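You operate a simulated robot arm through the tools that you are given. There is no shell and no other tool. Be economical: measure what you need, move in short steps, check, and stop when the job is done.

The job below is to be done with a simulated robot arm. You get a single attempt, and the scene is never put back.

JOB
Test the red wheel and sort it into the green or reject tray.
Fine: up to 0.5 mm the green tray, over that the reject tray; switch off and move the slide back before the wheel comes out.

It is judged by the outcome, as a careful person would: the job done as asked, and still so three seconds after it is handed in. It fails if anything else is knocked over, pushed out of place, dropped, spilled or broken.

ROBOT AND FRAMES
A 5-joint arm with a two-finger parallel gripper, fixed in place. Base frame: the origin is at the foot of the arm, x ahead of it, y to its left, z up; the work surface is at about z = 0. Lengths are in m, angles in rad, forces in N, time in s.
With the tool pointing down near the work surface it reaches from about 0.26 to 0.6 m from the base axis. Its first joint turns from -1.152 to 1.152 rad. The tool tilts only in the upright plane through the base axis and itself; it spins freely about its own axis. Payload 1.57 kg.
The TCP is the grasp point between the finger pads, 0.03 m short of the fingertips. In the tool frame z runs along the fingers and y along their closing line. Largest opening 0.08 m; finger width 0.017, thickness 0.012; the body of the gripper, 0.04 by 0.082 m, starts 0.08 m behind the TCP.
Orientation is that of the tool frame in the base frame, as a unit quaternion [w, x, y, z]. With the fingers straight down and closing along the base's y, the tool's x points along the base's -x, its y along +y and its z along -z.

CONTROLS
- The arm moves only by the tool apply_moves. Its argument "moves" is a list of rows, each an object (a shift or turn left out is 0, a gripper value left out holds the last) with "delta_pos": the shift along the tool's x, y, z in units of 20 mm (1.0 is 20 mm), a list of three; "rotation": the turn, a rotation vector about the tool's x, y, z in units of 5 degrees (1.0 is 5 degrees), a list of three; "gripper": the closure, from 0 (fully open) to 1 (shut). In form: [{"delta_pos": [tx, ty, tz], "rotation": [ax, ay, az], "gripper": gripper}, ...]. A call has 1 to 20 rows; each row shifts and turns the commanded pose from where the row before left it, along the tool's axes as they then stand. A call with a number of a shift or a turn outside -1 to 1 is refused whole. Rows are played at 5 a second. More than 0.05 m and 0.15 rad between two rows, or a gripper value outside its range, and nothing of the call is played. A pose out of reach is approached as far as the arm can. The call stops where the force on the tool passes 70 N (or 10 N more than at its start, if that is more) or the arm is blocked; 0.2 s more then pass. The fingers move at their own pace (about 0.153 m/s each) and stop on an object; they squeeze with about 43 N. The grip force told is the motor's: it shows also when the fingers shut on nothing. Time passes only in rows, and 0.2 s behind the last, so rows that do not move let the fingers close. The reply holds the time, the measured pose of the TCP, the force on the tool along the base axes, the opening and the grip force, in the units named above and with some noise.
- Cameras (640 x 400 px; columns grow to the right, rows downward): "scene" is fixed at [0.0388, 0.3949, 0.5286]; the picture's right is [-0.76, -0.65, 0.00], its down [-0.34, 0.40, -0.85] and it looks along [0.55, -0.64, -0.53] (base axes); focal length 352 px, centre (320, 200). "wrist" rides on the gripper at [0.072, -0.007, -0.122] in the tool frame; the picture's right is [0.09, 1.00, 0.00], its down [-0.84, 0.08, -0.54] and it looks along [-0.54, 0.05, 0.84] (tool axes); focal length 238 px, centre (320, 200). There is no depth. A picture from a camera that has moved, and an enlarged one, comes with that camera's place and axes in the base frame and with its lens.
- grab_frame(camera): a new picture of that camera. It takes no simulated time.
- zoom(camera, box): a new picture of the part [left, top, right, bottom] of that camera's present view, enlarged. It takes no simulated time.
- job_done(): hands the job in; it is judged then, once.

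Work in short steps. Places have to be worked out from the pictures, the camera data and where the tool is seen: move nearer, look again, correct. Check each grasp and each placing, and mend what went wrong. You have 120 turns and 76 pictures in all, those below and enlarged ones among them. Open the gripper and draw the arm clear of the work before you hand the job in, unless the task says otherwise; then end with one line.

The tools are called by a JSON object that holds its "api" and its "payload". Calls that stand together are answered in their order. apply_moves: Moves the arm, as the interface text tells. Its arguments: {"type":"object","properties":{"moves":{"type":"array"}},"required":["moves"]} The other tools are called the same way: grab_frame (camera) takes a picture; zoom (camera, box) takes an enlarged picture of a part of a camera's view; job_done () hands the job in.

At the start:

```text
clock: 0.0
tool_pos: [0.3557, -0.2023, 0.3106]
tcp_rot: [0.0, 0.0, 1.0, 0.0]
wrist_force: [-0.7, -0.7, -0.4]
width: 0.08
finger_force: 0.0
```

scene: 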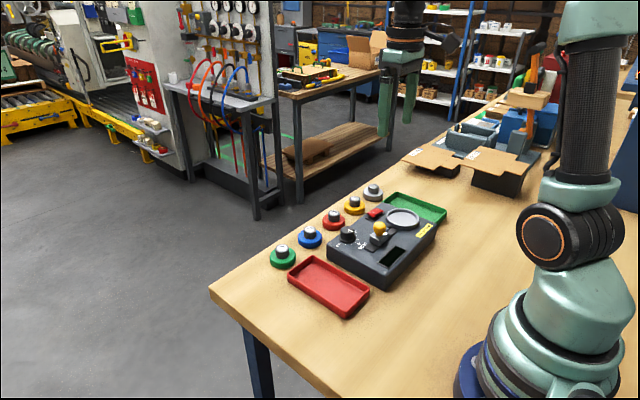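
wrist: 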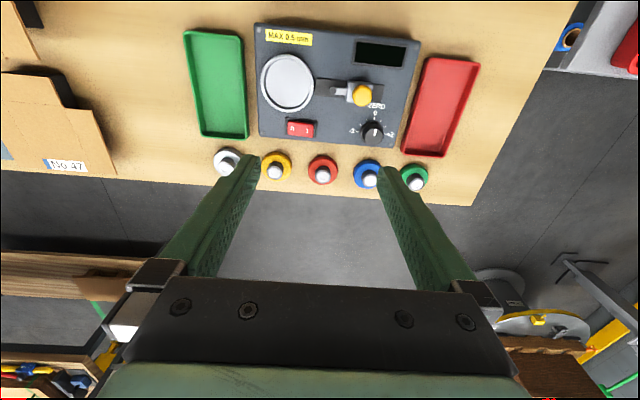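

The scene shows a tester with a turntable, a slide with a yellow knob, a zero dial, a red rocker switch and a display. I'll look closer at it.

{"api": "zoom", "payload": {"camera": "wrist", "box": [170, 10, 490, 210]}}

{"api": "zoom", "payload": {"camera": "scene", "box": [250, 170, 458, 300]}}

```text
2.00 times, centred on (330, 110) of wrist
camera zoom: at [0.2836, -0.2084, 0.4322], right [-0.09, 1.0, 0.0], down [0.84, 0.08, 0.54], along [0.54, 0.05, -0.84], focal length 477 px, centre (300, 380)
```

zoom: 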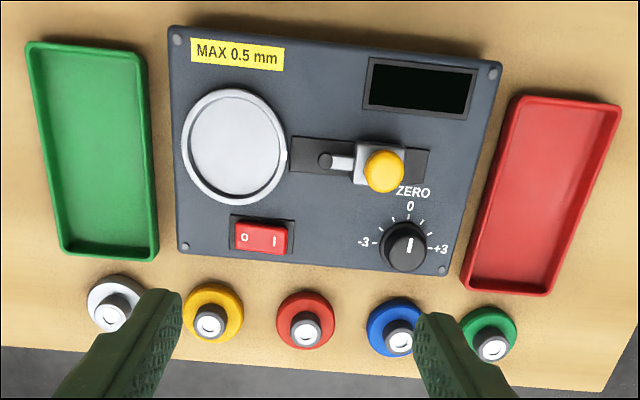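

```text
3.08 times, centred on (354, 235) of scene
camera zoom: at [0.0388, 0.3949, 0.5286], right [-0.76, -0.65, 0.0], down [-0.34, 0.4, -0.85], along [0.55, -0.64, -0.53], focal length 1083 px, centre (215, 92)
```

zoom: 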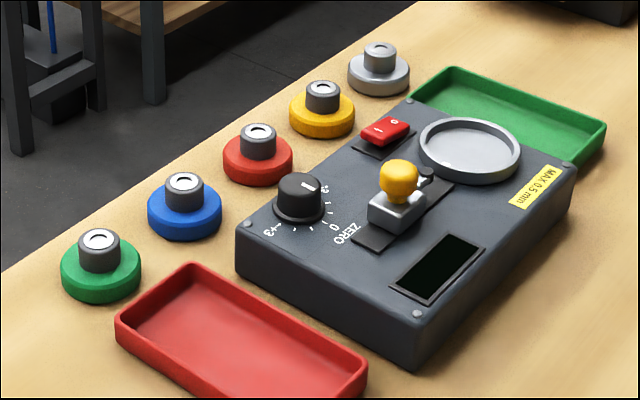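

Estimated positions: red wheel at (0.488,-0.184) with hub top at about z 0.03, platter centre at (0.333,-0.25,0.05), slide knob at (0.335,-0.146,0.08). I'll zoom in on the dial and the wheel before moving.

{"api": "zoom", "payload": {"camera": "wrist", "box": [330, 80, 410, 150]}}

{"api": "zoom", "payload": {"camera": "scene", "box": [310, 200, 390, 260]}}

```text
5.71 times, centred on (370, 115) of wrist
camera zoom: at [0.2836, -0.2084, 0.4322], right [-0.09, 1.0, 0.0], down [0.84, 0.08, 0.54], along [0.54, 0.05, -0.84], focal length 1362 px, centre (34, 686)
```

zoom: 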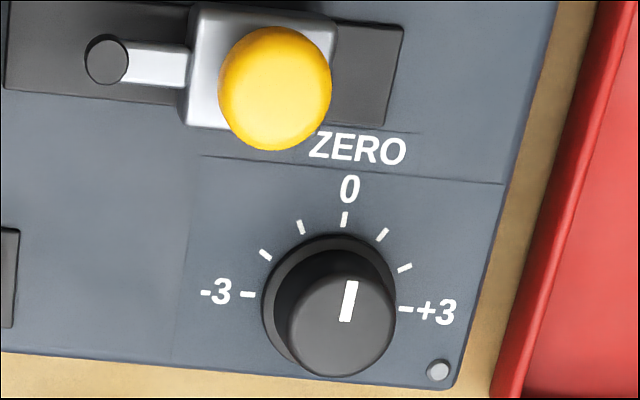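

```text
6.67 times, centred on (350, 230) of scene
camera zoom: at [0.0388, 0.3949, 0.5286], right [-0.76, -0.65, 0.0], down [-0.34, 0.4, -0.85], along [0.55, -0.64, -0.53], focal length 2346 px, centre (120, 0)
```

zoom: 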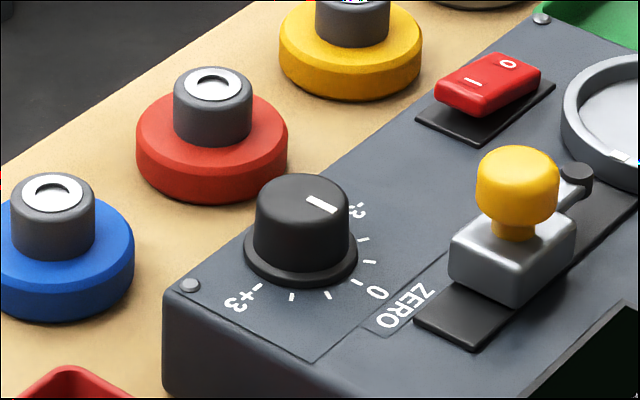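

The dial appears to point at 0. Now I'll move to above the red wheel at z≈0.15 and look again with the wrist camera.

{"api": "apply_moves", "payload": {"moves": [{"delta_pos": [-0.827, 0.114, 1], "gripper": 0}, {"delta_pos": [-0.827, 0.114, 1]}, {"delta_pos": [-0.827, 0.114, 1]}, {"delta_pos": [-0.827, 0.114, 1]}, {"delta_pos": [-0.827, 0.114, 1]}, {"delta_pos": [-0.827, 0.114, 1]}, {"delta_pos": [-0.827, 0.114, 1]}, {"delta_pos": [-0.827, 0.114, 1]}]}}

{"api": "grab_frame", "payload": {"camera": "wrist"}}

{"api": "grab_frame", "payload": {"camera": "scene"}}

```text
clock: 1.8
tool_pos: [0.4873, -0.185, 0.1504]
tcp_rot: [0.0, 0.0, 1.0, 0.0]
wrist_force: [-0.3, -0.3, 0.2]
width: 0.08
finger_force: 0.0
```

```text
69 pictures are left
camera wrist: at [0.4153, -0.1901, 0.2724], right [-0.09, 1.0, 0.0], down [0.84, 0.08, 0.54], along [0.54, 0.05, -0.84], focal length 238 px, centre (320, 200)
```

wrist: 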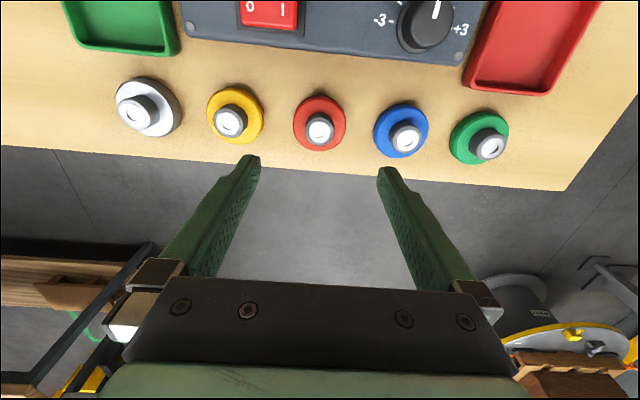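

```text
68 pictures are left
```

scene: 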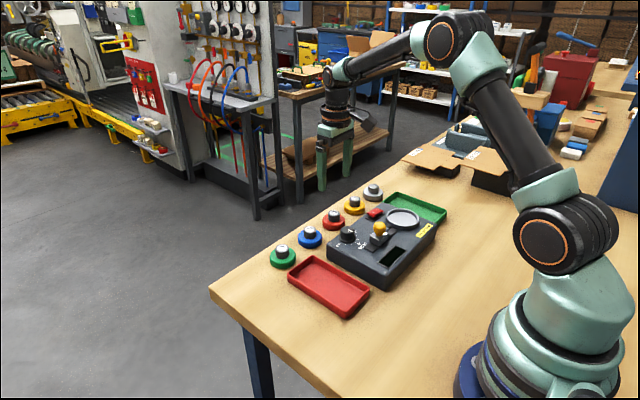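

From the closer view the hub axis is near (0.485,-0.184), with hub top at about 0.035 and disc top at about 0.016. I'll lower until the fingertips are just above the hub and check alignment.

{"api": "apply_moves", "payload": {"moves": [{"delta_pos": [0.125, 0.05, 0.9]}, {"delta_pos": [0, 0, 0.9]}, {"delta_pos": [0, 0, 0.9]}, {"delta_pos": [0, 0, 0.8]}]}}

{"api": "grab_frame", "payload": {"camera": "wrist"}}

{"api": "zoom", "payload": {"camera": "scene", "box": [290, 170, 400, 240]}}

```text
clock: 2.8
tool_pos: [0.4849, -0.1826, 0.0817]
tcp_rot: [0.0, 0.0, 1.0, 0.0]
wrist_force: [0.0, 0.4, 0.1]
width: 0.0799
finger_force: 0.0
```

```text
67 pictures are left
camera wrist: at [0.4129, -0.1883, 0.2021], right [-0.09, 1.0, 0.0], down [0.84, 0.08, 0.54], along [0.54, 0.05, -0.84], focal length 238 px, centre (320, 200)
```

wrist: 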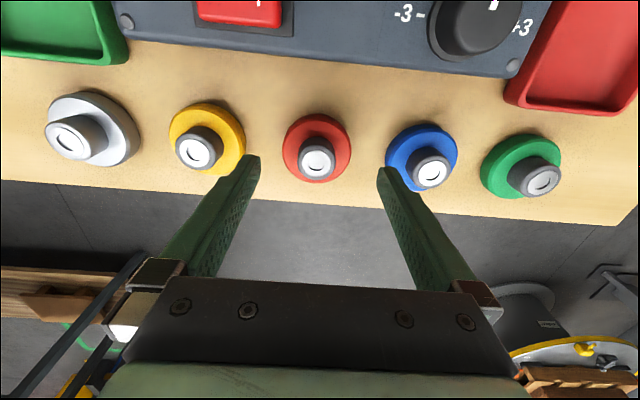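

```text
5.71 times, centred on (345, 205) of scene
camera zoom: at [0.0388, 0.3949, 0.5286], right [-0.76, -0.65, 0.0], down [-0.34, 0.4, -0.85], along [0.55, -0.64, -0.53], focal length 2011 px, centre (177, 171)
```

zoom: 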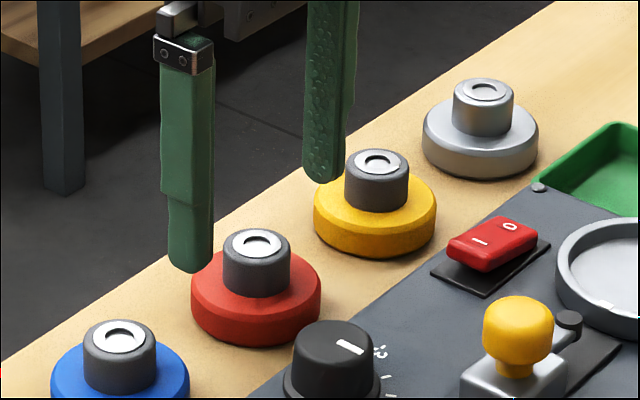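

Alignment is good, with the hub centred at about (0.4845,-0.184). Next I descend to TCP z≈0.051 and close on the hub.

{"api": "apply_moves", "payload": {"moves": [{"delta_pos": [0.02, -0.07, 0.75]}, {"delta_pos": [0, 0, 0.75]}, {"gripper": 0}, {"gripper": 1}, {"gripper": 1}, {"gripper": 1}]}}

{"api": "zoom", "payload": {"camera": "scene", "box": [290, 170, 400, 240]}}

```text
clock: 4.2
tool_pos: [0.4847, -0.1866, 0.0512]
tcp_rot: [-0.001, 0.0, 1.0, 0.0]
wrist_force: [-0.5, 0.2, -0.1]
width: 0.0286
finger_force: 39.0
```

```text
5.71 times, centred on (345, 205) of scene
camera zoom: at [0.0388, 0.3949, 0.5286], right [-0.76, -0.65, 0.0], down [-0.34, 0.4, -0.85], along [0.55, -0.64, -0.53], focal length 2011 px, centre (177, 171)
```

zoom: 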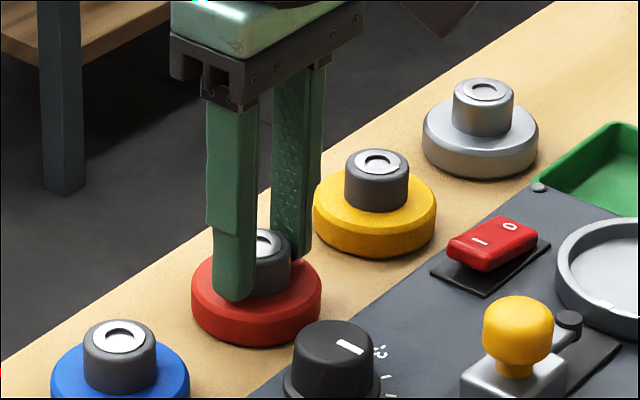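

The hub is held, opening 28.6 mm. Now I lift straight up, then go over the platter and look.

{"api": "apply_moves", "payload": {"moves": [{"delta_pos": [0, 0, -0.5]}, {"delta_pos": [0, 0, -1]}, {"delta_pos": [0, 0, -1]}, {"delta_pos": [0, 0, -1]}, {"delta_pos": [0, 0, -1]}, {"delta_pos": [0, 0, -1]}, {"delta_pos": [1, -0.4, 0]}, {"delta_pos": [1, -0.4, 0]}, {"delta_pos": [1, -0.4, 0]}, {"delta_pos": [1, -0.4, 0]}, {"delta_pos": [1, -0.4, 0]}, {"delta_pos": [1, -0.4, 0]}, {"delta_pos": [1, -0.4, 0]}, {"delta_pos": [0.6, -0.37, 0]}]}}

{"api": "grab_frame", "payload": {"camera": "wrist"}}

{"api": "zoom", "payload": {"camera": "scene", "box": [320, 120, 460, 280]}}

```text
clock: 7.2
tool_pos: [0.3333, -0.249, 0.1605]
tcp_rot: [0.0, 0.0, 1.0, 0.0]
wrist_force: [0.1, 0.3, -1.0]
width: 0.0289
finger_force: 38.9
```

```text
64 pictures are left
camera wrist: at [0.2602, -0.255, 0.2824], right [-0.09, 1.0, 0.0], down [0.84, 0.08, 0.54], along [0.54, 0.05, -0.84], focal length 238 px, centre (320, 200)
```

wrist: 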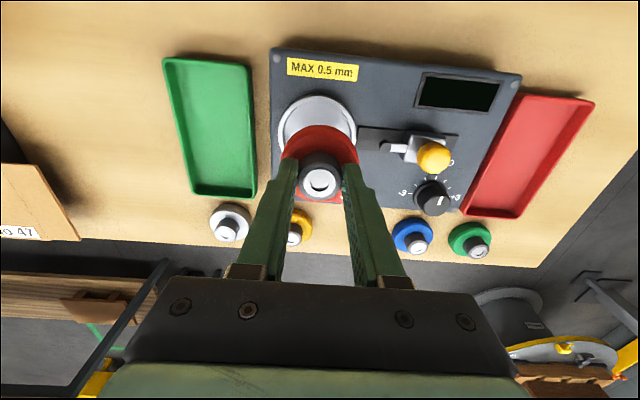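

```text
2.50 times, centred on (390, 200) of scene
camera zoom: at [0.0388, 0.3949, 0.5286], right [-0.76, -0.65, 0.0], down [-0.34, 0.4, -0.85], along [0.55, -0.64, -0.53], focal length 880 px, centre (145, 200)
```

zoom: 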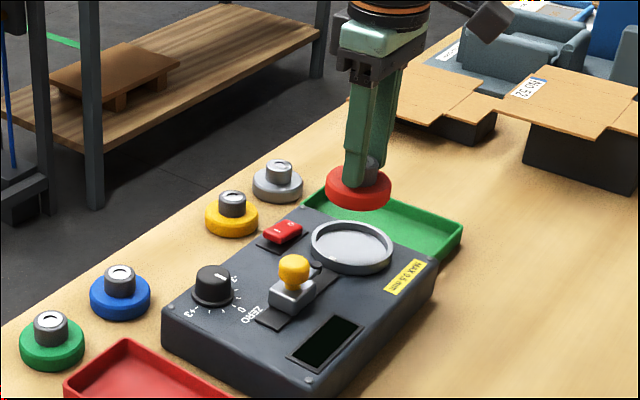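

The platter centre comes out at about (0.334,-0.251), rim z≈0.05. I'll descend to just above the rim and check.

{"api": "apply_moves", "payload": {"moves": [{"delta_pos": [-0.04, -0.1, 0.9]}, {"delta_pos": [0, 0, 0.9]}, {"delta_pos": [0, 0, 0.6]}, {"delta_pos": [0, 0, 0]}]}}

{"api": "zoom", "payload": {"camera": "wrist", "box": [220, 20, 420, 220]}}

{"api": "zoom", "payload": {"camera": "scene", "box": [355, 185, 455, 255]}}

```text
clock: 8.2
tool_pos: [0.3344, -0.2502, 0.113]
tcp_rot: [0.0, 0.0, 1.0, 0.001]
wrist_force: [-0.1, -0.7, -1.0]
width: 0.0289
finger_force: 39.3
```

```text
2.00 times, centred on (320, 120) of wrist
camera zoom: at [0.2614, -0.2558, 0.2344], right [-0.09, 1.0, 0.0], down [0.84, 0.08, 0.54], along [0.54, 0.05, -0.84], focal length 477 px, centre (320, 360)
```

zoom: 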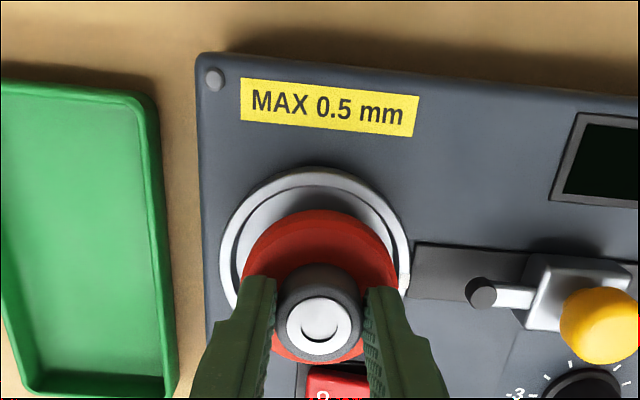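

```text
5.71 times, centred on (405, 220) of scene
camera zoom: at [0.0388, 0.3949, 0.5286], right [-0.76, -0.65, 0.0], down [-0.34, 0.4, -0.85], along [0.55, -0.64, -0.53], focal length 2011 px, centre (-166, 86)
```

zoom: 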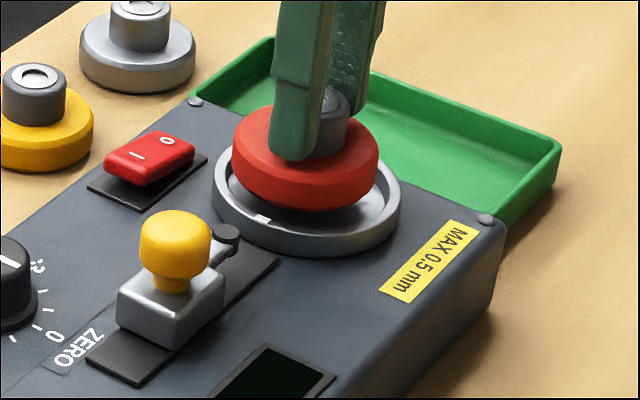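

The wheel is nearly concentric, with the ring centre about 1 mm further toward -y. I'll correct that and lower slowly, watching the force.

{"api": "apply_moves", "payload": {"moves": [{"delta_pos": [-0.02, -0.06, 0.25]}, {"delta_pos": [0, 0, 0.25]}, {"delta_pos": [0, 0, 0]}]}}

{"api": "zoom", "payload": {"camera": "scene", "box": [355, 185, 455, 255]}}

```text
clock: 9.0
tool_pos: [0.3337, -0.2508, 0.102]
tcp_rot: [0.0, 0.0, 1.0, 0.0]
wrist_force: [0.1, -0.1, -1.5]
width: 0.0287
finger_force: 38.1
```

```text
5.71 times, centred on (405, 220) of scene
camera zoom: at [0.0388, 0.3949, 0.5286], right [-0.76, -0.65, 0.0], down [-0.34, 0.4, -0.85], along [0.55, -0.64, -0.53], focal length 2011 px, centre (-166, 86)
```

zoom: 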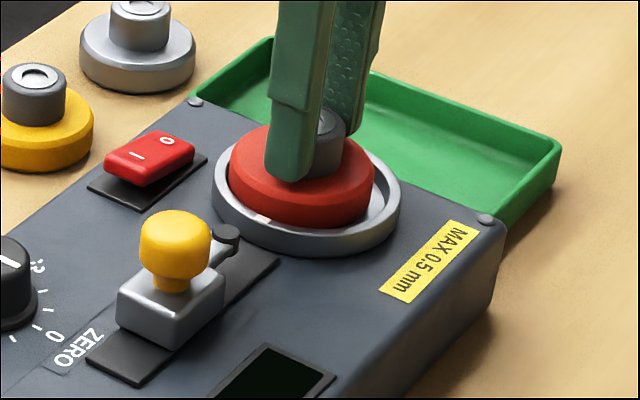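

There is a bit more gap on the right, so I'll shift about 1 mm and keep lowering until contact.

{"api": "apply_moves", "payload": {"moves": [{"delta_pos": [0.03, -0.06, 0.1]}, {"delta_pos": [0, 0, 0.1]}, {"delta_pos": [0, 0, 0]}]}}

```text
clock: 9.8
tool_pos: [0.3342, -0.2507, 0.1015]
tcp_rot: [0.001, -0.001, 1.0, 0.0]
wrist_force: [0.5, 33.7, 58.8]
width: 0.0293
finger_force: 38.6
```

Contact at TCP z≈0.1015, with a side force from the shift. I'll relieve it by backing up about 3 mm and look at the seating.

{"api": "apply_moves", "payload": {"moves": [{"delta_pos": [0, 0, -0.2]}, {"delta_pos": [0, 0, 0]}]}}

{"api": "zoom", "payload": {"camera": "scene", "box": [375, 195, 435, 240]}}

{"api": "zoom", "payload": {"camera": "wrist", "box": [250, 80, 390, 200]}}

```text
clock: 10.4
tool_pos: [0.3318, -0.2543, 0.1015]
tcp_rot: [-0.001, 0.002, 1.0, 0.0]
wrist_force: [1.4, -1.6, -0.5]
width: 0.0289
finger_force: 38.2
```

```text
8.89 times, centred on (405, 218) of scene
camera zoom: at [0.0388, 0.3949, 0.5286], right [-0.76, -0.65, 0.0], down [-0.34, 0.4, -0.85], along [0.55, -0.64, -0.53], focal length 3128 px, centre (-436, 44)
```

zoom: 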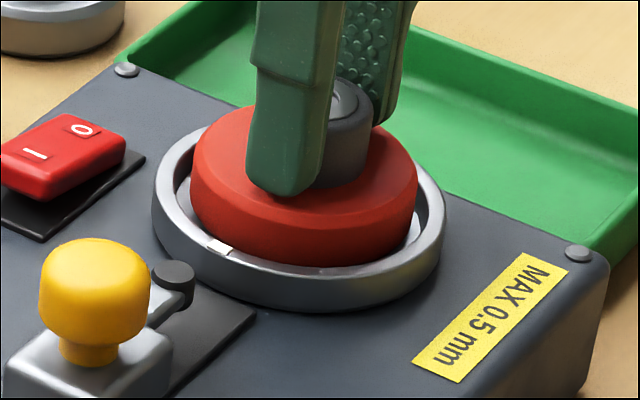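

```text
3.33 times, centred on (320, 140) of wrist
camera zoom: at [0.2597, -0.2586, 0.223], right [-0.09, 1.0, 0.0], down [0.84, 0.07, 0.54], along [0.54, 0.05, -0.84], focal length 794 px, centre (320, 400)
```

zoom: 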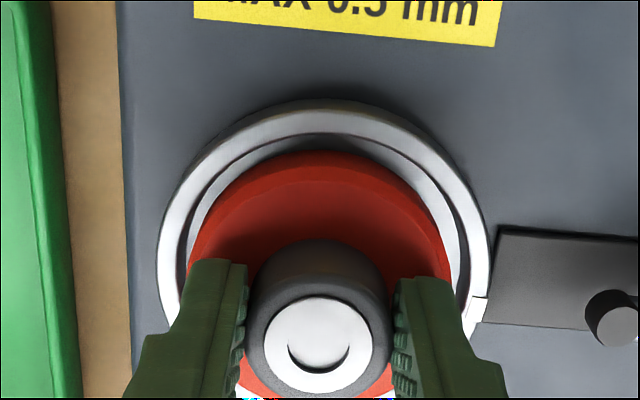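

The wheel now looks concentric inside the ring. I'll lower straight in 1 mm steps.

{"api": "apply_moves", "payload": {"moves": [{"delta_pos": [0, 0.0, 0.05]}, {"delta_pos": [0, 0, 0.05]}, {"delta_pos": [0, 0, 0]}]}}

```text
clock: 11.2
tool_pos: [0.3321, -0.2539, 0.1014]
tcp_rot: [-0.001, 0.001, 1.0, 0.001]
wrist_force: [-20.9, 1.8, 35.9]
width: 0.029
finger_force: 38.7
```

Contact comes at the same height, so that is the platter floor (wheel bottom z≈0.050). I'll relieve the force and release.

{"api": "apply_moves", "payload": {"moves": [{"delta_pos": [0, 0, -0.06]}, {"delta_pos": [0, 0, 0]}, {"gripper": 0.5}, {"gripper": 0.3}, {"gripper": 0.3}]}}

{"api": "zoom", "payload": {"camera": "scene", "box": [375, 195, 435, 240]}}

{"api": "zoom", "payload": {"camera": "wrist", "box": [250, 80, 390, 200]}}

```text
clock: 12.4
tool_pos: [0.3352, -0.2517, 0.1009]
tcp_rot: [-0.001, -0.001, 1.0, 0.001]
wrist_force: [0.0, -0.2, -0.8]
width: 0.0561
finger_force: 0.1
```

```text
8.89 times, centred on (405, 218) of scene
camera zoom: at [0.0388, 0.3949, 0.5286], right [-0.76, -0.65, 0.0], down [-0.34, 0.4, -0.85], along [0.55, -0.64, -0.53], focal length 3128 px, centre (-436, 44)
```

zoom: 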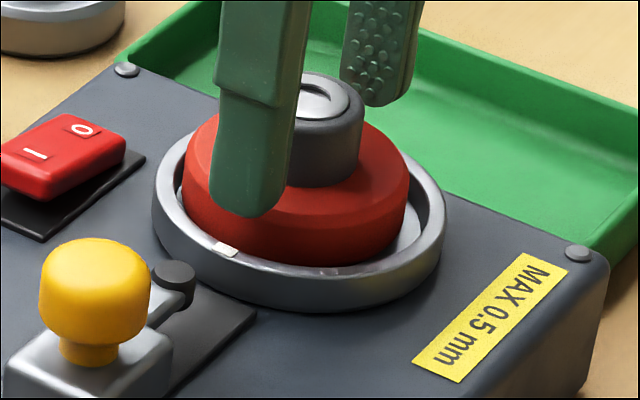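

```text
3.33 times, centred on (320, 140) of wrist
camera zoom: at [0.2618, -0.2578, 0.223], right [-0.09, 1.0, 0.0], down [0.84, 0.08, 0.54], along [0.54, 0.05, -0.84], focal length 794 px, centre (320, 400)
```

zoom: 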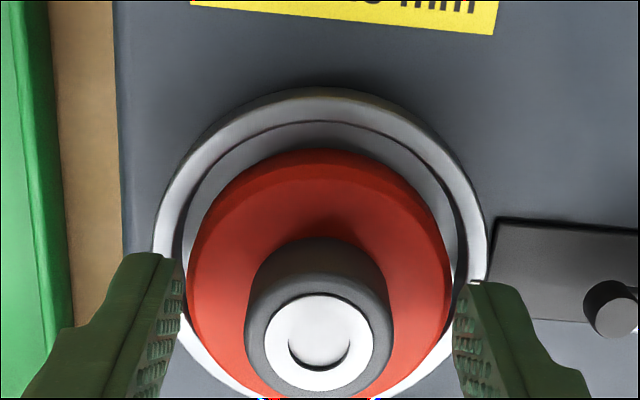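

Released. I'll raise clear and view the seating from above.

{"api": "apply_moves", "payload": {"moves": [{"delta_pos": [0, 0, -0.5], "gripper": 0}, {"delta_pos": [0, 0, -1]}, {"delta_pos": [0, 0, -1]}, {"delta_pos": [0, 0, -1]}, {"delta_pos": [0, 0.5, 0]}]}}

{"api": "zoom", "payload": {"camera": "scene", "box": [375, 195, 435, 240]}}

{"api": "zoom", "payload": {"camera": "wrist", "box": [240, 50, 480, 200]}}

```text
clock: 13.6
tool_pos: [0.334, -0.2419, 0.1714]
tcp_rot: [0.0, 0.001, 1.0, 0.0]
wrist_force: [0.2, -0.9, 0.0]
width: 0.08
finger_force: 0.0
```

```text
8.89 times, centred on (405, 218) of scene
camera zoom: at [0.0388, 0.3949, 0.5286], right [-0.76, -0.65, 0.0], down [-0.34, 0.4, -0.85], along [0.55, -0.64, -0.53], focal length 3128 px, centre (-436, 44)
```

zoom: 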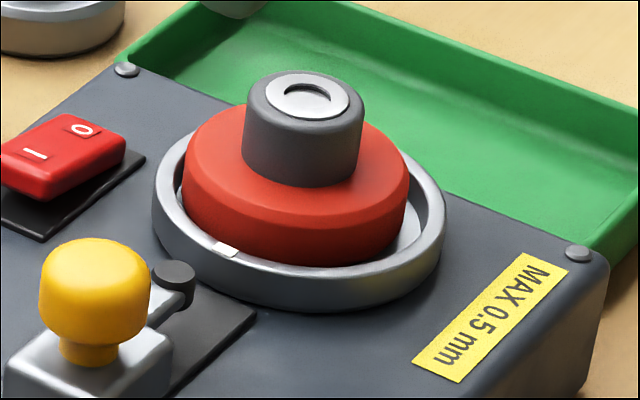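

```text
2.67 times, centred on (360, 125) of wrist
camera zoom: at [0.2615, -0.2481, 0.2924], right [-0.09, 1.0, 0.0], down [0.84, 0.08, 0.54], along [0.54, 0.05, -0.84], focal length 636 px, centre (213, 400)
```

zoom: 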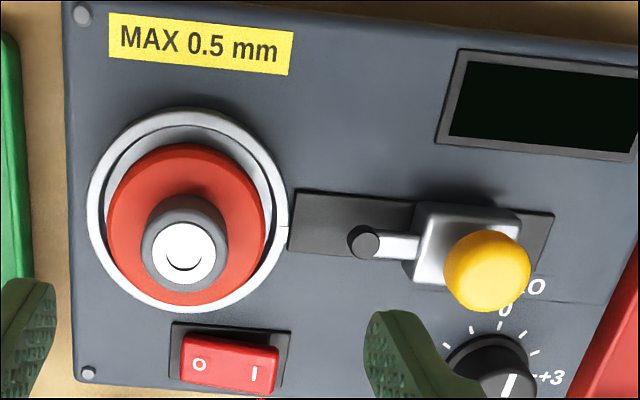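

The wheel sits flat in the cup. The slide knob cap is at about (0.3345,-0.146), z 0.069–0.087; I'll go above it, lower the fingers around it, and look.

{"api": "apply_moves", "payload": {"moves": [{"delta_pos": [-0.04, 0.97, 0]}, {"delta_pos": [0, 0.97, 0]}, {"delta_pos": [0, 0.97, 0]}, {"delta_pos": [0, 0.97, 0]}, {"delta_pos": [0, 0.94, 0]}, {"delta_pos": [0, 0, 0.9]}, {"delta_pos": [0, 0, 0.9]}, {"delta_pos": [0, 0, 0.2]}]}}

{"api": "grab_frame", "payload": {"camera": "wrist"}}

{"api": "zoom", "payload": {"camera": "scene", "box": [330, 170, 450, 260]}}

```text
clock: 15.4
tool_pos: [0.3352, -0.1463, 0.1316]
tcp_rot: [0.0, 0.0, 1.0, 0.0]
wrist_force: [0.4, 0.4, -0.9]
width: 0.0799
finger_force: 0.1
```

```text
53 pictures are left
camera wrist: at [0.2626, -0.1518, 0.253], right [-0.09, 1.0, 0.0], down [0.84, 0.08, 0.54], along [0.54, 0.05, -0.84], focal length 238 px, centre (320, 200)
```

wrist: 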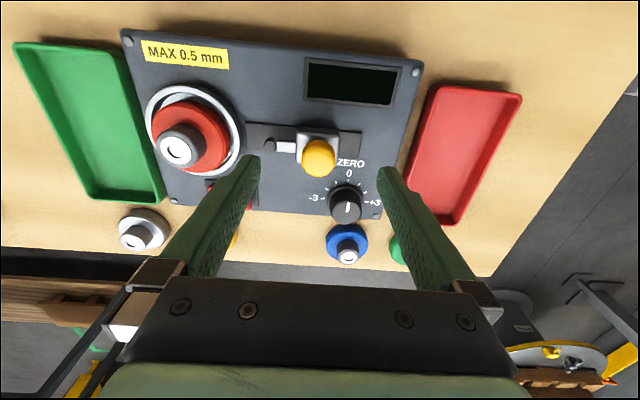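

```text
4.44 times, centred on (390, 215) of scene
camera zoom: at [0.0388, 0.3949, 0.5286], right [-0.76, -0.65, 0.0], down [-0.34, 0.4, -0.85], along [0.55, -0.64, -0.53], focal length 1564 px, centre (9, 133)
```

zoom: 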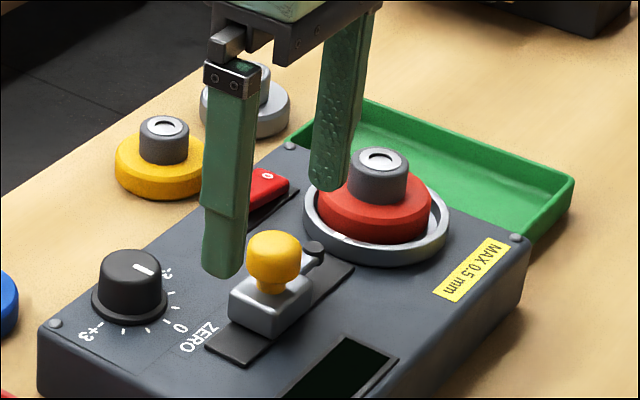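

The knob sits at (0.335,-0.147), right under the tool. I'll lower around it and close.

{"api": "apply_moves", "payload": {"moves": [{"delta_pos": [0, 0, 0.8], "gripper": 0.3}, {"delta_pos": [0, 0, 0.75]}, {"gripper": 0.3}, {"gripper": 1}, {"gripper": 1}]}}

{"api": "zoom", "payload": {"camera": "scene", "box": [330, 170, 450, 260]}}

```text
clock: 16.6
tool_pos: [0.3353, -0.1466, 0.1006]
tcp_rot: [0.001, 0.001, 1.0, 0.0]
wrist_force: [-2.0, -16.9, -8.4]
width: 0.0253
finger_force: 36.6
```

```text
4.44 times, centred on (390, 215) of scene
camera zoom: at [0.0388, 0.3949, 0.5286], right [-0.76, -0.65, 0.0], down [-0.34, 0.4, -0.85], along [0.55, -0.64, -0.53], focal length 1564 px, centre (9, 133)
```

zoom: 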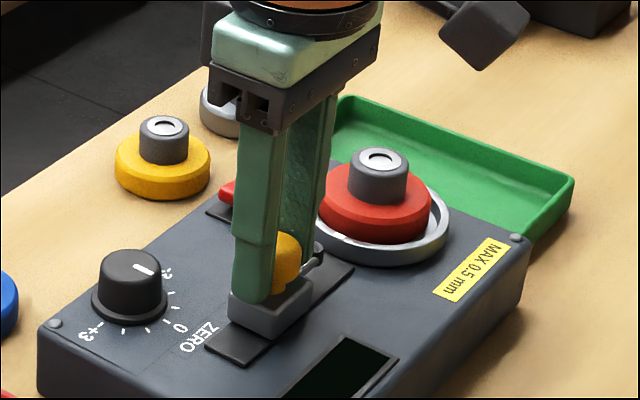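

The knob is held. I'll push the slide 20 mm toward the wheel and check the force.

{"api": "apply_moves", "payload": {"moves": [{"delta_pos": [0, -0.25, 0]}, {"delta_pos": [0, -0.25, 0]}, {"delta_pos": [0, -0.25, 0]}, {"delta_pos": [0, -0.25, 0]}]}}

{"api": "zoom", "payload": {"camera": "scene", "box": [350, 190, 450, 270]}}

{"api": "zoom", "payload": {"camera": "wrist", "box": [160, 20, 440, 200]}}

```text
clock: 17.6
tool_pos: [0.3362, -0.1666, 0.1013]
tcp_rot: [0.0, -0.001, 1.0, 0.0]
wrist_force: [-1.1, 0.9, 10.5]
width: 0.0257
finger_force: 36.7
```

```text
5.00 times, centred on (400, 230) of scene
camera zoom: at [0.0387, 0.3949, 0.5286], right [-0.76, -0.65, 0.0], down [-0.34, 0.4, -0.85], along [0.55, -0.64, -0.53], focal length 1760 px, centre (-80, 50)
```

zoom: 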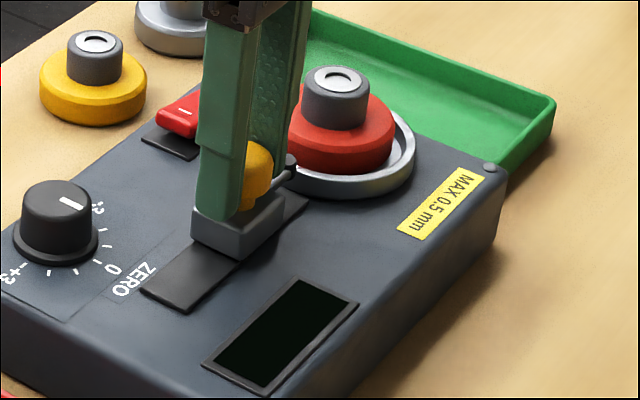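

```text
2.22 times, centred on (300, 110) of wrist
camera zoom: at [0.2625, -0.172, 0.2219], right [-0.09, 1.0, 0.0], down [0.84, 0.08, 0.54], along [0.54, 0.05, -0.84], focal length 530 px, centre (364, 400)
```

zoom: 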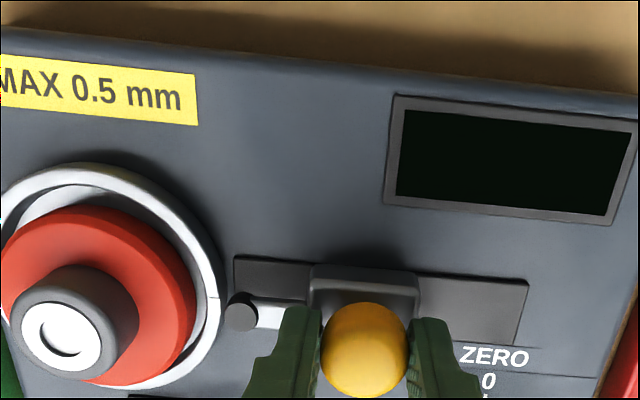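

The slide moves freely and the probe is close to the rim now. I'll continue in small steps, watching the force.

{"api": "apply_moves", "payload": {"moves": [{"delta_pos": [0, -0.13, 0]}, {"delta_pos": [0, -0.13, 0]}, {"delta_pos": [0, -0.13, 0]}, {"delta_pos": [0, 0, 0]}]}}

{"api": "zoom", "payload": {"camera": "wrist", "box": [160, 20, 440, 200]}}

```text
clock: 18.6
tool_pos: [0.3353, -0.1734, 0.1003]
tcp_rot: [0.0, 0.0, 1.0, 0.001]
wrist_force: [6.7, -2.7, -16.5]
width: 0.0255
finger_force: 36.8
```

```text
2.22 times, centred on (300, 110) of wrist
camera zoom: at [0.2625, -0.1797, 0.2219], right [-0.09, 1.0, 0.0], down [0.84, 0.08, 0.54], along [0.54, 0.05, -0.84], focal length 530 px, centre (364, 400)
```

zoom: 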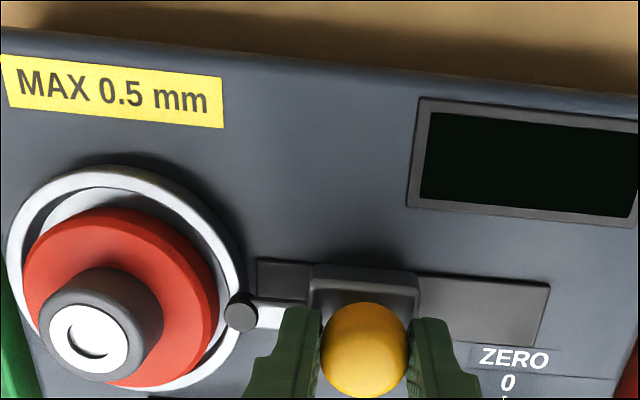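

The probe is now over the ring, a few mm from the disc. I'll use 1.2 mm steps.

{"api": "apply_moves", "payload": {"moves": [{"delta_pos": [0, -0.06, 0]}, {"delta_pos": [0, -0.06, 0]}, {"delta_pos": [0, 0, 0]}]}}

{"api": "zoom", "payload": {"camera": "wrist", "box": [160, 60, 360, 200]}}

{"api": "zoom", "payload": {"camera": "scene", "box": [375, 195, 435, 240]}}

```text
clock: 19.4
tool_pos: [0.3354, -0.1767, 0.1024]
tcp_rot: [0.0, 0.0, 1.0, 0.0]
wrist_force: [14.2, -1.9, -23.6]
width: 0.0255
finger_force: 37.3
```

```text
2.86 times, centred on (260, 130) of wrist
camera zoom: at [0.2622, -0.1821, 0.2224], right [-0.09, 1.0, 0.0], down [0.84, 0.08, 0.54], along [0.54, 0.05, -0.84], focal length 681 px, centre (491, 400)
```

zoom: 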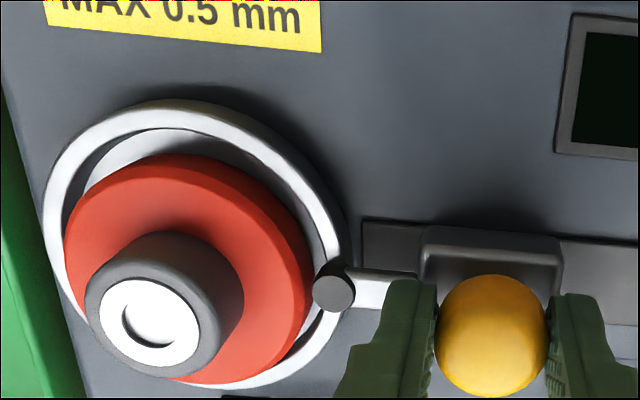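

```text
8.89 times, centred on (405, 218) of scene
camera zoom: at [0.0389, 0.3949, 0.5286], right [-0.76, -0.65, 0.0], down [-0.34, 0.4, -0.85], along [0.55, -0.64, -0.53], focal length 3128 px, centre (-436, 44)
```

zoom: 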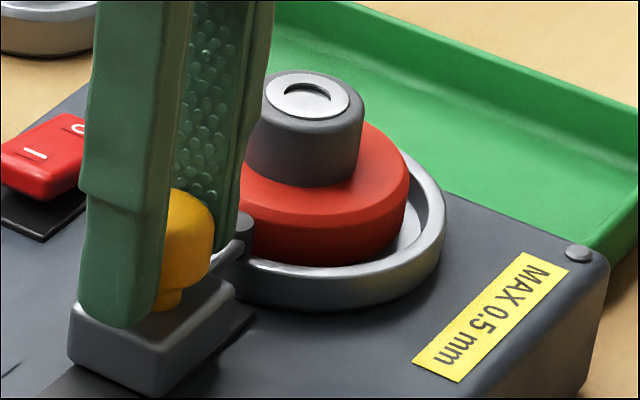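

The probe is about at the rim. I'll advance another 2 mm and check the y force and the wheel.

{"api": "apply_moves", "payload": {"moves": [{"delta_pos": [-0.02, -0.05, 0]}, {"delta_pos": [0, -0.05, 0]}, {"delta_pos": [0, 0, 0]}]}}

{"api": "zoom", "payload": {"camera": "wrist", "box": [160, 60, 360, 200]}}

```text
clock: 20.2
tool_pos: [0.3349, -0.1773, 0.1012]
tcp_rot: [0.0, 0.0, 1.0, 0.001]
wrist_force: [13.9, 7.6, -15.3]
width: 0.0254
finger_force: 36.8
```

```text
2.86 times, centred on (260, 130) of wrist
camera zoom: at [0.2622, -0.1835, 0.2225], right [-0.09, 1.0, 0.0], down [0.84, 0.08, 0.54], along [0.54, 0.05, -0.84], focal length 681 px, centre (491, 400)
```

zoom: 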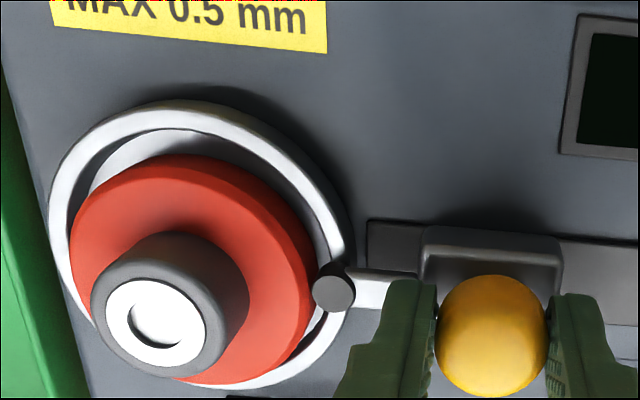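

The y force rises slightly (7.6 N), so contact or the stop is beginning. One more small step to tell which.

{"api": "apply_moves", "payload": {"moves": [{"delta_pos": [0, -0.05, 0]}, {"delta_pos": [0, 0, 0]}]}}

{"api": "zoom", "payload": {"camera": "wrist", "box": [160, 60, 360, 200]}}

```text
clock: 20.8
tool_pos: [0.3349, -0.1771, 0.1021]
tcp_rot: [0.0, 0.0, 1.0, 0.002]
wrist_force: [15.5, 25.6, -14.7]
width: 0.0254
finger_force: 36.6
```

```text
2.86 times, centred on (260, 130) of wrist
camera zoom: at [0.2625, -0.1841, 0.2228], right [-0.09, 1.0, 0.0], down [0.84, 0.08, 0.54], along [0.54, 0.05, -0.84], focal length 681 px, centre (491, 400)
```

zoom: 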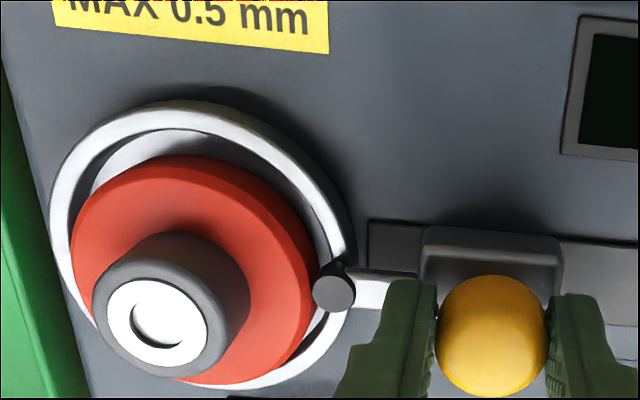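

The force rises sharply with no movement, so the slide is at its end with the probe against the wheel. I'll relax 1 mm, release, and raise.

{"api": "apply_moves", "payload": {"moves": [{"delta_pos": [0, 0.06, 0]}, {"delta_pos": [0, 0, 0]}, {"gripper": 0.4}, {"gripper": 0.4}, {"delta_pos": [0, 0, -0.7]}, {"delta_pos": [0, 0, -1]}, {"delta_pos": [0, 0, -1]}]}}

{"api": "grab_frame", "payload": {"camera": "wrist"}}

{"api": "zoom", "payload": {"camera": "scene", "box": [350, 190, 450, 270]}}

```text
clock: 22.4
tool_pos: [0.3345, -0.178, 0.1561]
tcp_rot: [0.0, 0.0, 1.0, 0.0]
wrist_force: [1.0, -0.1, 0.0]
width: 0.0478
finger_force: 0.0
```

```text
43 pictures are left
camera wrist: at [0.2621, -0.1833, 0.2772], right [-0.09, 1.0, 0.0], down [0.84, 0.08, 0.54], along [0.54, 0.05, -0.84], focal length 238 px, centre (320, 200)
```

wrist: 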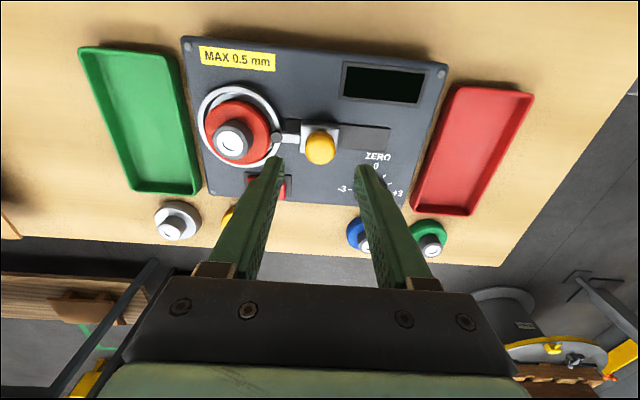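

```text
5.00 times, centred on (400, 230) of scene
camera zoom: at [0.0388, 0.3949, 0.5286], right [-0.76, -0.65, 0.0], down [-0.34, 0.4, -0.85], along [0.55, -0.64, -0.53], focal length 1760 px, centre (-80, 50)
```

zoom: 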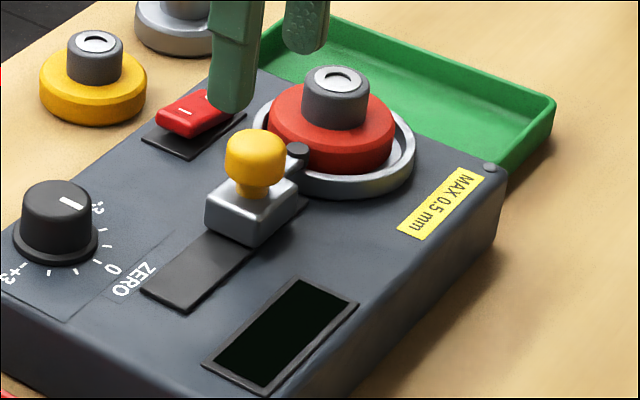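

The slide is engaged, probe against the rim. Next is the rocker's "I" end at about (0.392,-0.216), top z≈0.06: I'll close the fingers and hover above it.

{"api": "apply_moves", "payload": {"moves": [{"delta_pos": [-0.96, -0.59, 0], "gripper": 1}, {"delta_pos": [-0.96, -0.59, 0]}, {"delta_pos": [-0.935, -0.577, 0]}, {"delta_pos": [0, 0, 0.9]}, {"delta_pos": [0, 0, 0.6]}, {"delta_pos": [0, 0, 0]}]}}

{"api": "grab_frame", "payload": {"camera": "wrist"}}

{"api": "zoom", "payload": {"camera": "scene", "box": [350, 180, 450, 260]}}

```text
clock: 23.8
tool_pos: [0.3917, -0.2135, 0.1253]
tcp_rot: [0.0, 0.0, 1.0, 0.0]
wrist_force: [0.0, 0.1, -1.2]
width: 0.0
finger_force: 21.5
```

```text
41 pictures are left
camera wrist: at [0.3189, -0.2191, 0.2472], right [-0.09, 1.0, 0.0], down [0.84, 0.08, 0.54], along [0.54, 0.05, -0.84], focal length 238 px, centre (320, 200)
```

wrist: 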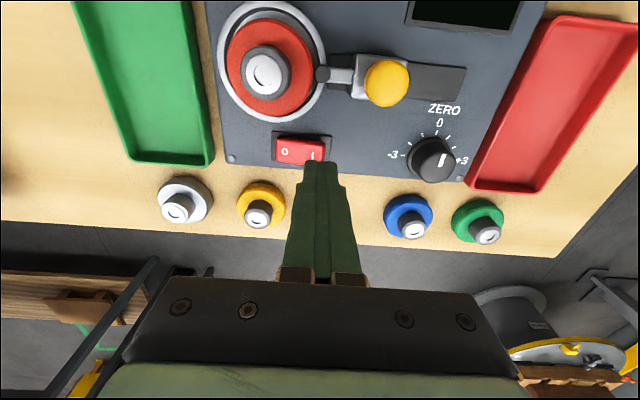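

```text
5.00 times, centred on (400, 220) of scene
camera zoom: at [0.0388, 0.3949, 0.5286], right [-0.76, -0.65, 0.0], down [-0.34, 0.4, -0.85], along [0.55, -0.64, -0.53], focal length 1760 px, centre (-80, 100)
```

zoom: 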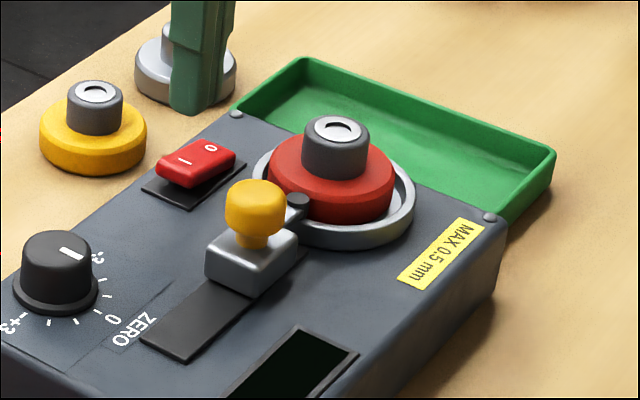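

The "I" mark measures (0.3925,-0.218) and the fingertip at y -0.213 covers that end. I'll lower to just above it, then press in small steps.

{"api": "apply_moves", "payload": {"moves": [{"delta_pos": [0, 0, 0.8]}, {"delta_pos": [0, 0, 0.6]}, {"delta_pos": [0, 0, 0.1]}, {"delta_pos": [0, 0, 0.1]}, {"delta_pos": [0, 0, 0]}]}}

{"api": "zoom", "payload": {"camera": "scene", "box": [350, 180, 450, 260]}}

```text
clock: 25.0
tool_pos: [0.3918, -0.213, 0.0926]
tcp_rot: [-0.001, 0.0, 1.0, 0.0]
wrist_force: [0.6, -0.8, 0.2]
width: 0.0
finger_force: 21.1
```

```text
5.00 times, centred on (400, 220) of scene
camera zoom: at [0.0388, 0.3949, 0.5286], right [-0.76, -0.65, 0.0], down [-0.34, 0.4, -0.85], along [0.55, -0.64, -0.53], focal length 1760 px, centre (-80, 100)
```

zoom: 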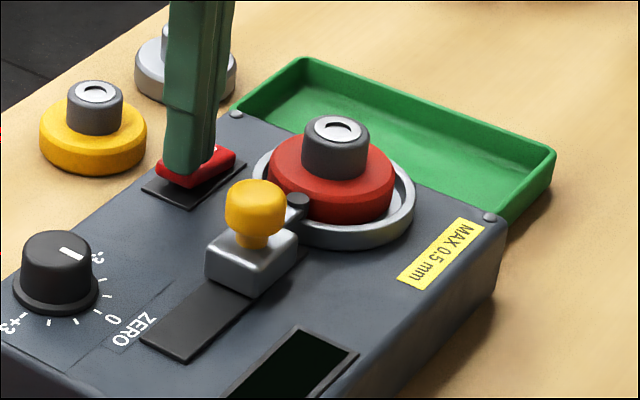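

The finger is directly over the "I" end with no contact yet (tip z≈0.063). I'll press on in 1 mm steps.

{"api": "apply_moves", "payload": {"moves": [{"delta_pos": [0, 0, 0.06]}, {"delta_pos": [0, 0, 0.06]}, {"delta_pos": [0, 0, 0.06]}, {"delta_pos": [0, 0, 0]}]}}

{"api": "grab_frame", "payload": {"camera": "wrist"}}

```text
clock: 26.0
tool_pos: [0.3934, -0.2136, 0.0894]
tcp_rot: [-0.001, 0.0, 1.0, 0.0]
wrist_force: [0.0, -0.5, 0.6]
width: 0.0
finger_force: 21.1
```

```text
38 pictures are left
camera wrist: at [0.32, -0.2193, 0.2108], right [-0.09, 1.0, 0.0], down [0.84, 0.08, 0.54], along [0.54, 0.05, -0.84], focal length 238 px, centre (320, 200)
```

wrist: 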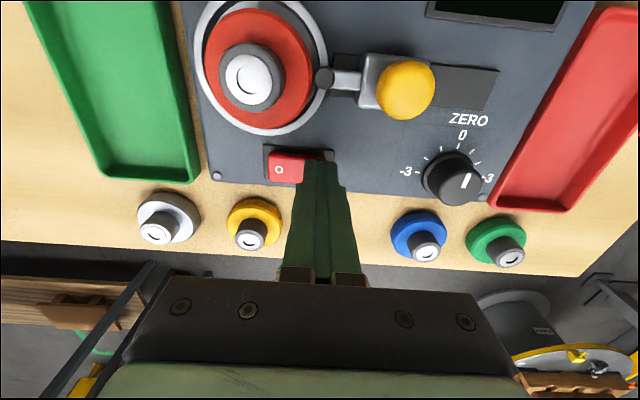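

No contact yet; I keep lowering 1 mm at a time.

{"api": "apply_moves", "payload": {"moves": [{"delta_pos": [0, 0, 0.06]}, {"delta_pos": [0, 0, 0.06]}, {"delta_pos": [0, 0, 0.06]}, {"delta_pos": [0, 0, 0]}]}}

{"api": "zoom", "payload": {"camera": "scene", "box": [350, 180, 450, 260]}}

```text
clock: 27.0
tool_pos: [0.3922, -0.2141, 0.0863]
tcp_rot: [0.001, -0.001, 1.0, 0.0]
wrist_force: [-5.8, 6.5, 22.1]
width: 0.0
finger_force: 21.3
```

```text
5.00 times, centred on (400, 220) of scene
camera zoom: at [0.0387, 0.395, 0.5285], right [-0.76, -0.65, 0.0], down [-0.34, 0.4, -0.85], along [0.55, -0.64, -0.53], focal length 1760 px, centre (-80, 100)
```

zoom: 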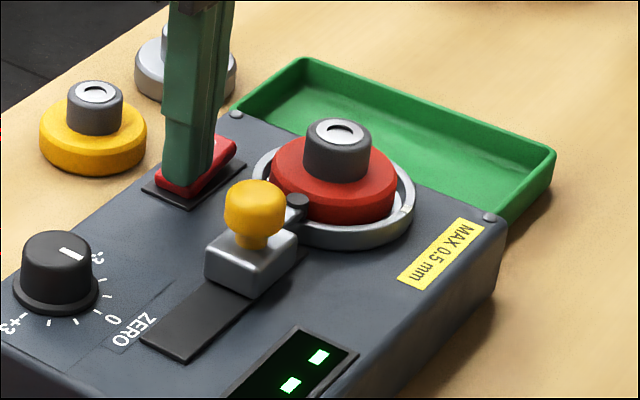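

The display lit up, so it's on. I'll raise the finger clear and read the display.

{"api": "apply_moves", "payload": {"moves": [{"delta_pos": [0, 0, -0.5]}, {"delta_pos": [0, 0, -1]}, {"delta_pos": [0, 0, -1]}, {"delta_pos": [0, 0, -1]}]}}

{"api": "grab_frame", "payload": {"camera": "wrist"}}

{"api": "zoom", "payload": {"camera": "scene", "box": [350, 190, 450, 270]}}

```text
clock: 28.0
tool_pos: [0.3919, -0.2142, 0.1567]
tcp_rot: [0.0, 0.0, 1.0, -0.001]
wrist_force: [-0.1, 0.6, 0.7]
width: 0.0
finger_force: 21.2
```

```text
36 pictures are left
camera wrist: at [0.3202, -0.22, 0.2771], right [-0.09, 1.0, 0.0], down [0.84, 0.08, 0.54], along [0.54, 0.05, -0.84], focal length 238 px, centre (320, 200)
```

wrist: 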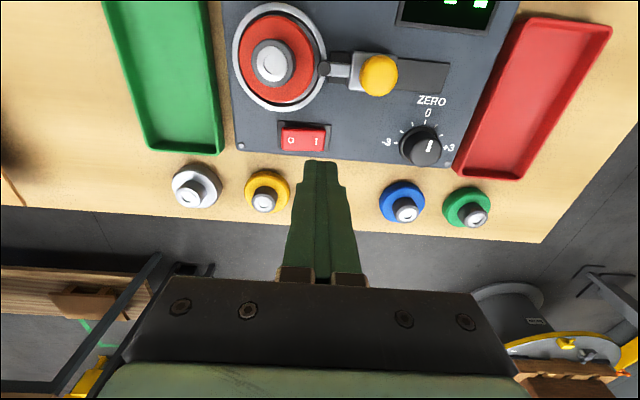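

```text
5.00 times, centred on (400, 230) of scene
camera zoom: at [0.0388, 0.3949, 0.5286], right [-0.76, -0.65, 0.0], down [-0.34, 0.4, -0.85], along [0.55, -0.64, -0.53], focal length 1760 px, centre (-80, 50)
```

zoom: 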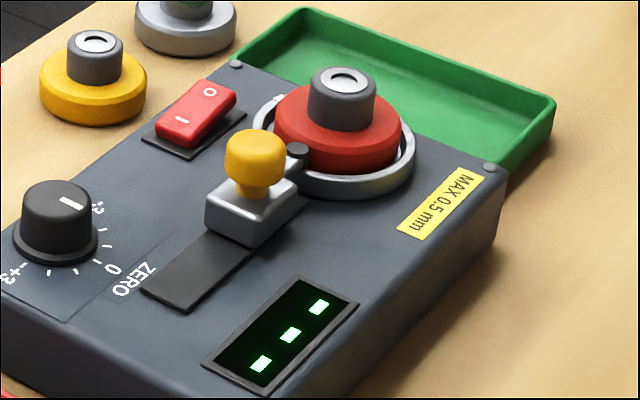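

The display shows "---": still measuring, or no valid contact. I'll move back so the wrist camera sees it and wait a few seconds.

{"api": "apply_moves", "payload": {"moves": [{"delta_pos": [1, 0.5, 0]}, {"delta_pos": [1, 0.5, 0]}, {"delta_pos": [1, 0.5, 0]}, {"delta_pos": [0.5, 0.5, 0]}, {}, {}, {}, {}, {}, {}]}}

{"api": "zoom", "payload": {"camera": "wrist", "box": [160, 20, 480, 220]}}

```text
clock: 30.2
tool_pos: [0.3235, -0.1747, 0.155]
tcp_rot: [0.001, 0.0, 1.0, -0.001]
wrist_force: [0.3, -1.1, -0.2]
width: 0.0002
finger_force: 21.2
```

```text
2.00 times, centred on (320, 120) of wrist
camera zoom: at [0.2502, -0.1795, 0.2772], right [-0.09, 1.0, 0.0], down [0.84, 0.08, 0.54], along [0.54, 0.05, -0.84], focal length 477 px, centre (320, 360)
```

zoom: 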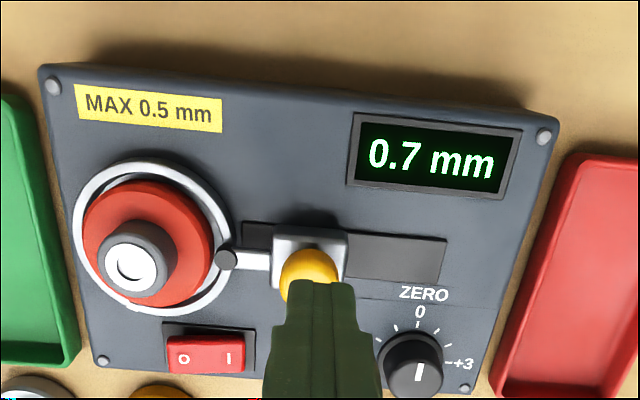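

It reads 0.7 mm. Before trusting it I'll check that the reading is stable and the zero dial is really at 0.

{"api": "apply_moves", "payload": {"moves": [{"delta_pos": [0.5, 1, -0.5]}, {"delta_pos": [0.5, 1, -0.5]}, {"delta_pos": [0, 1, 0]}, {}, {}, {}, {}]}}

{"api": "zoom", "payload": {"camera": "wrist", "box": [180, 40, 380, 165]}}

{"api": "zoom", "payload": {"camera": "scene", "box": [330, 215, 370, 255]}}

```text
clock: 31.8
tool_pos: [0.3026, -0.1134, 0.1778]
tcp_rot: [0.0, 0.0, 1.0, -0.001]
wrist_force: [-0.1, 0.5, -0.2]
width: 0.0001
finger_force: 21.6
```

```text
3.20 times, centred on (280, 102) of wrist
camera zoom: at [0.2299, -0.1187, 0.2984], right [-0.09, 1.0, 0.0], down [0.84, 0.08, 0.54], along [0.54, 0.05, -0.84], focal length 763 px, centre (448, 512)
```

zoom: 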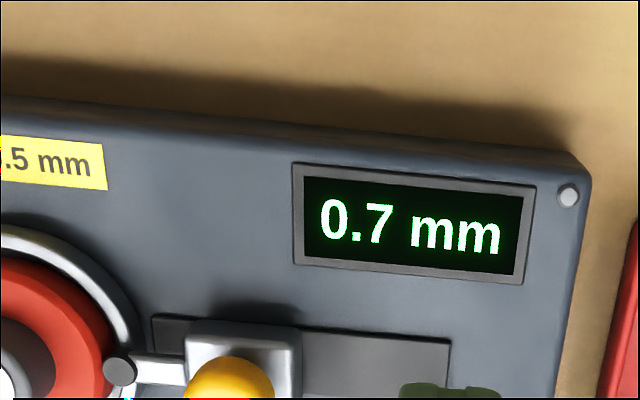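

```text
10.00 times, centred on (350, 235) of scene
camera zoom: at [0.0388, 0.3949, 0.5286], right [-0.76, -0.65, 0.0], down [-0.34, 0.4, -0.85], along [0.55, -0.64, -0.53], focal length 3519 px, centre (20, -150)
```

zoom: 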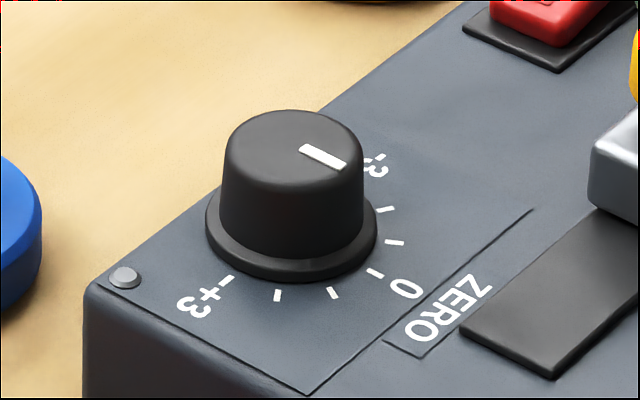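

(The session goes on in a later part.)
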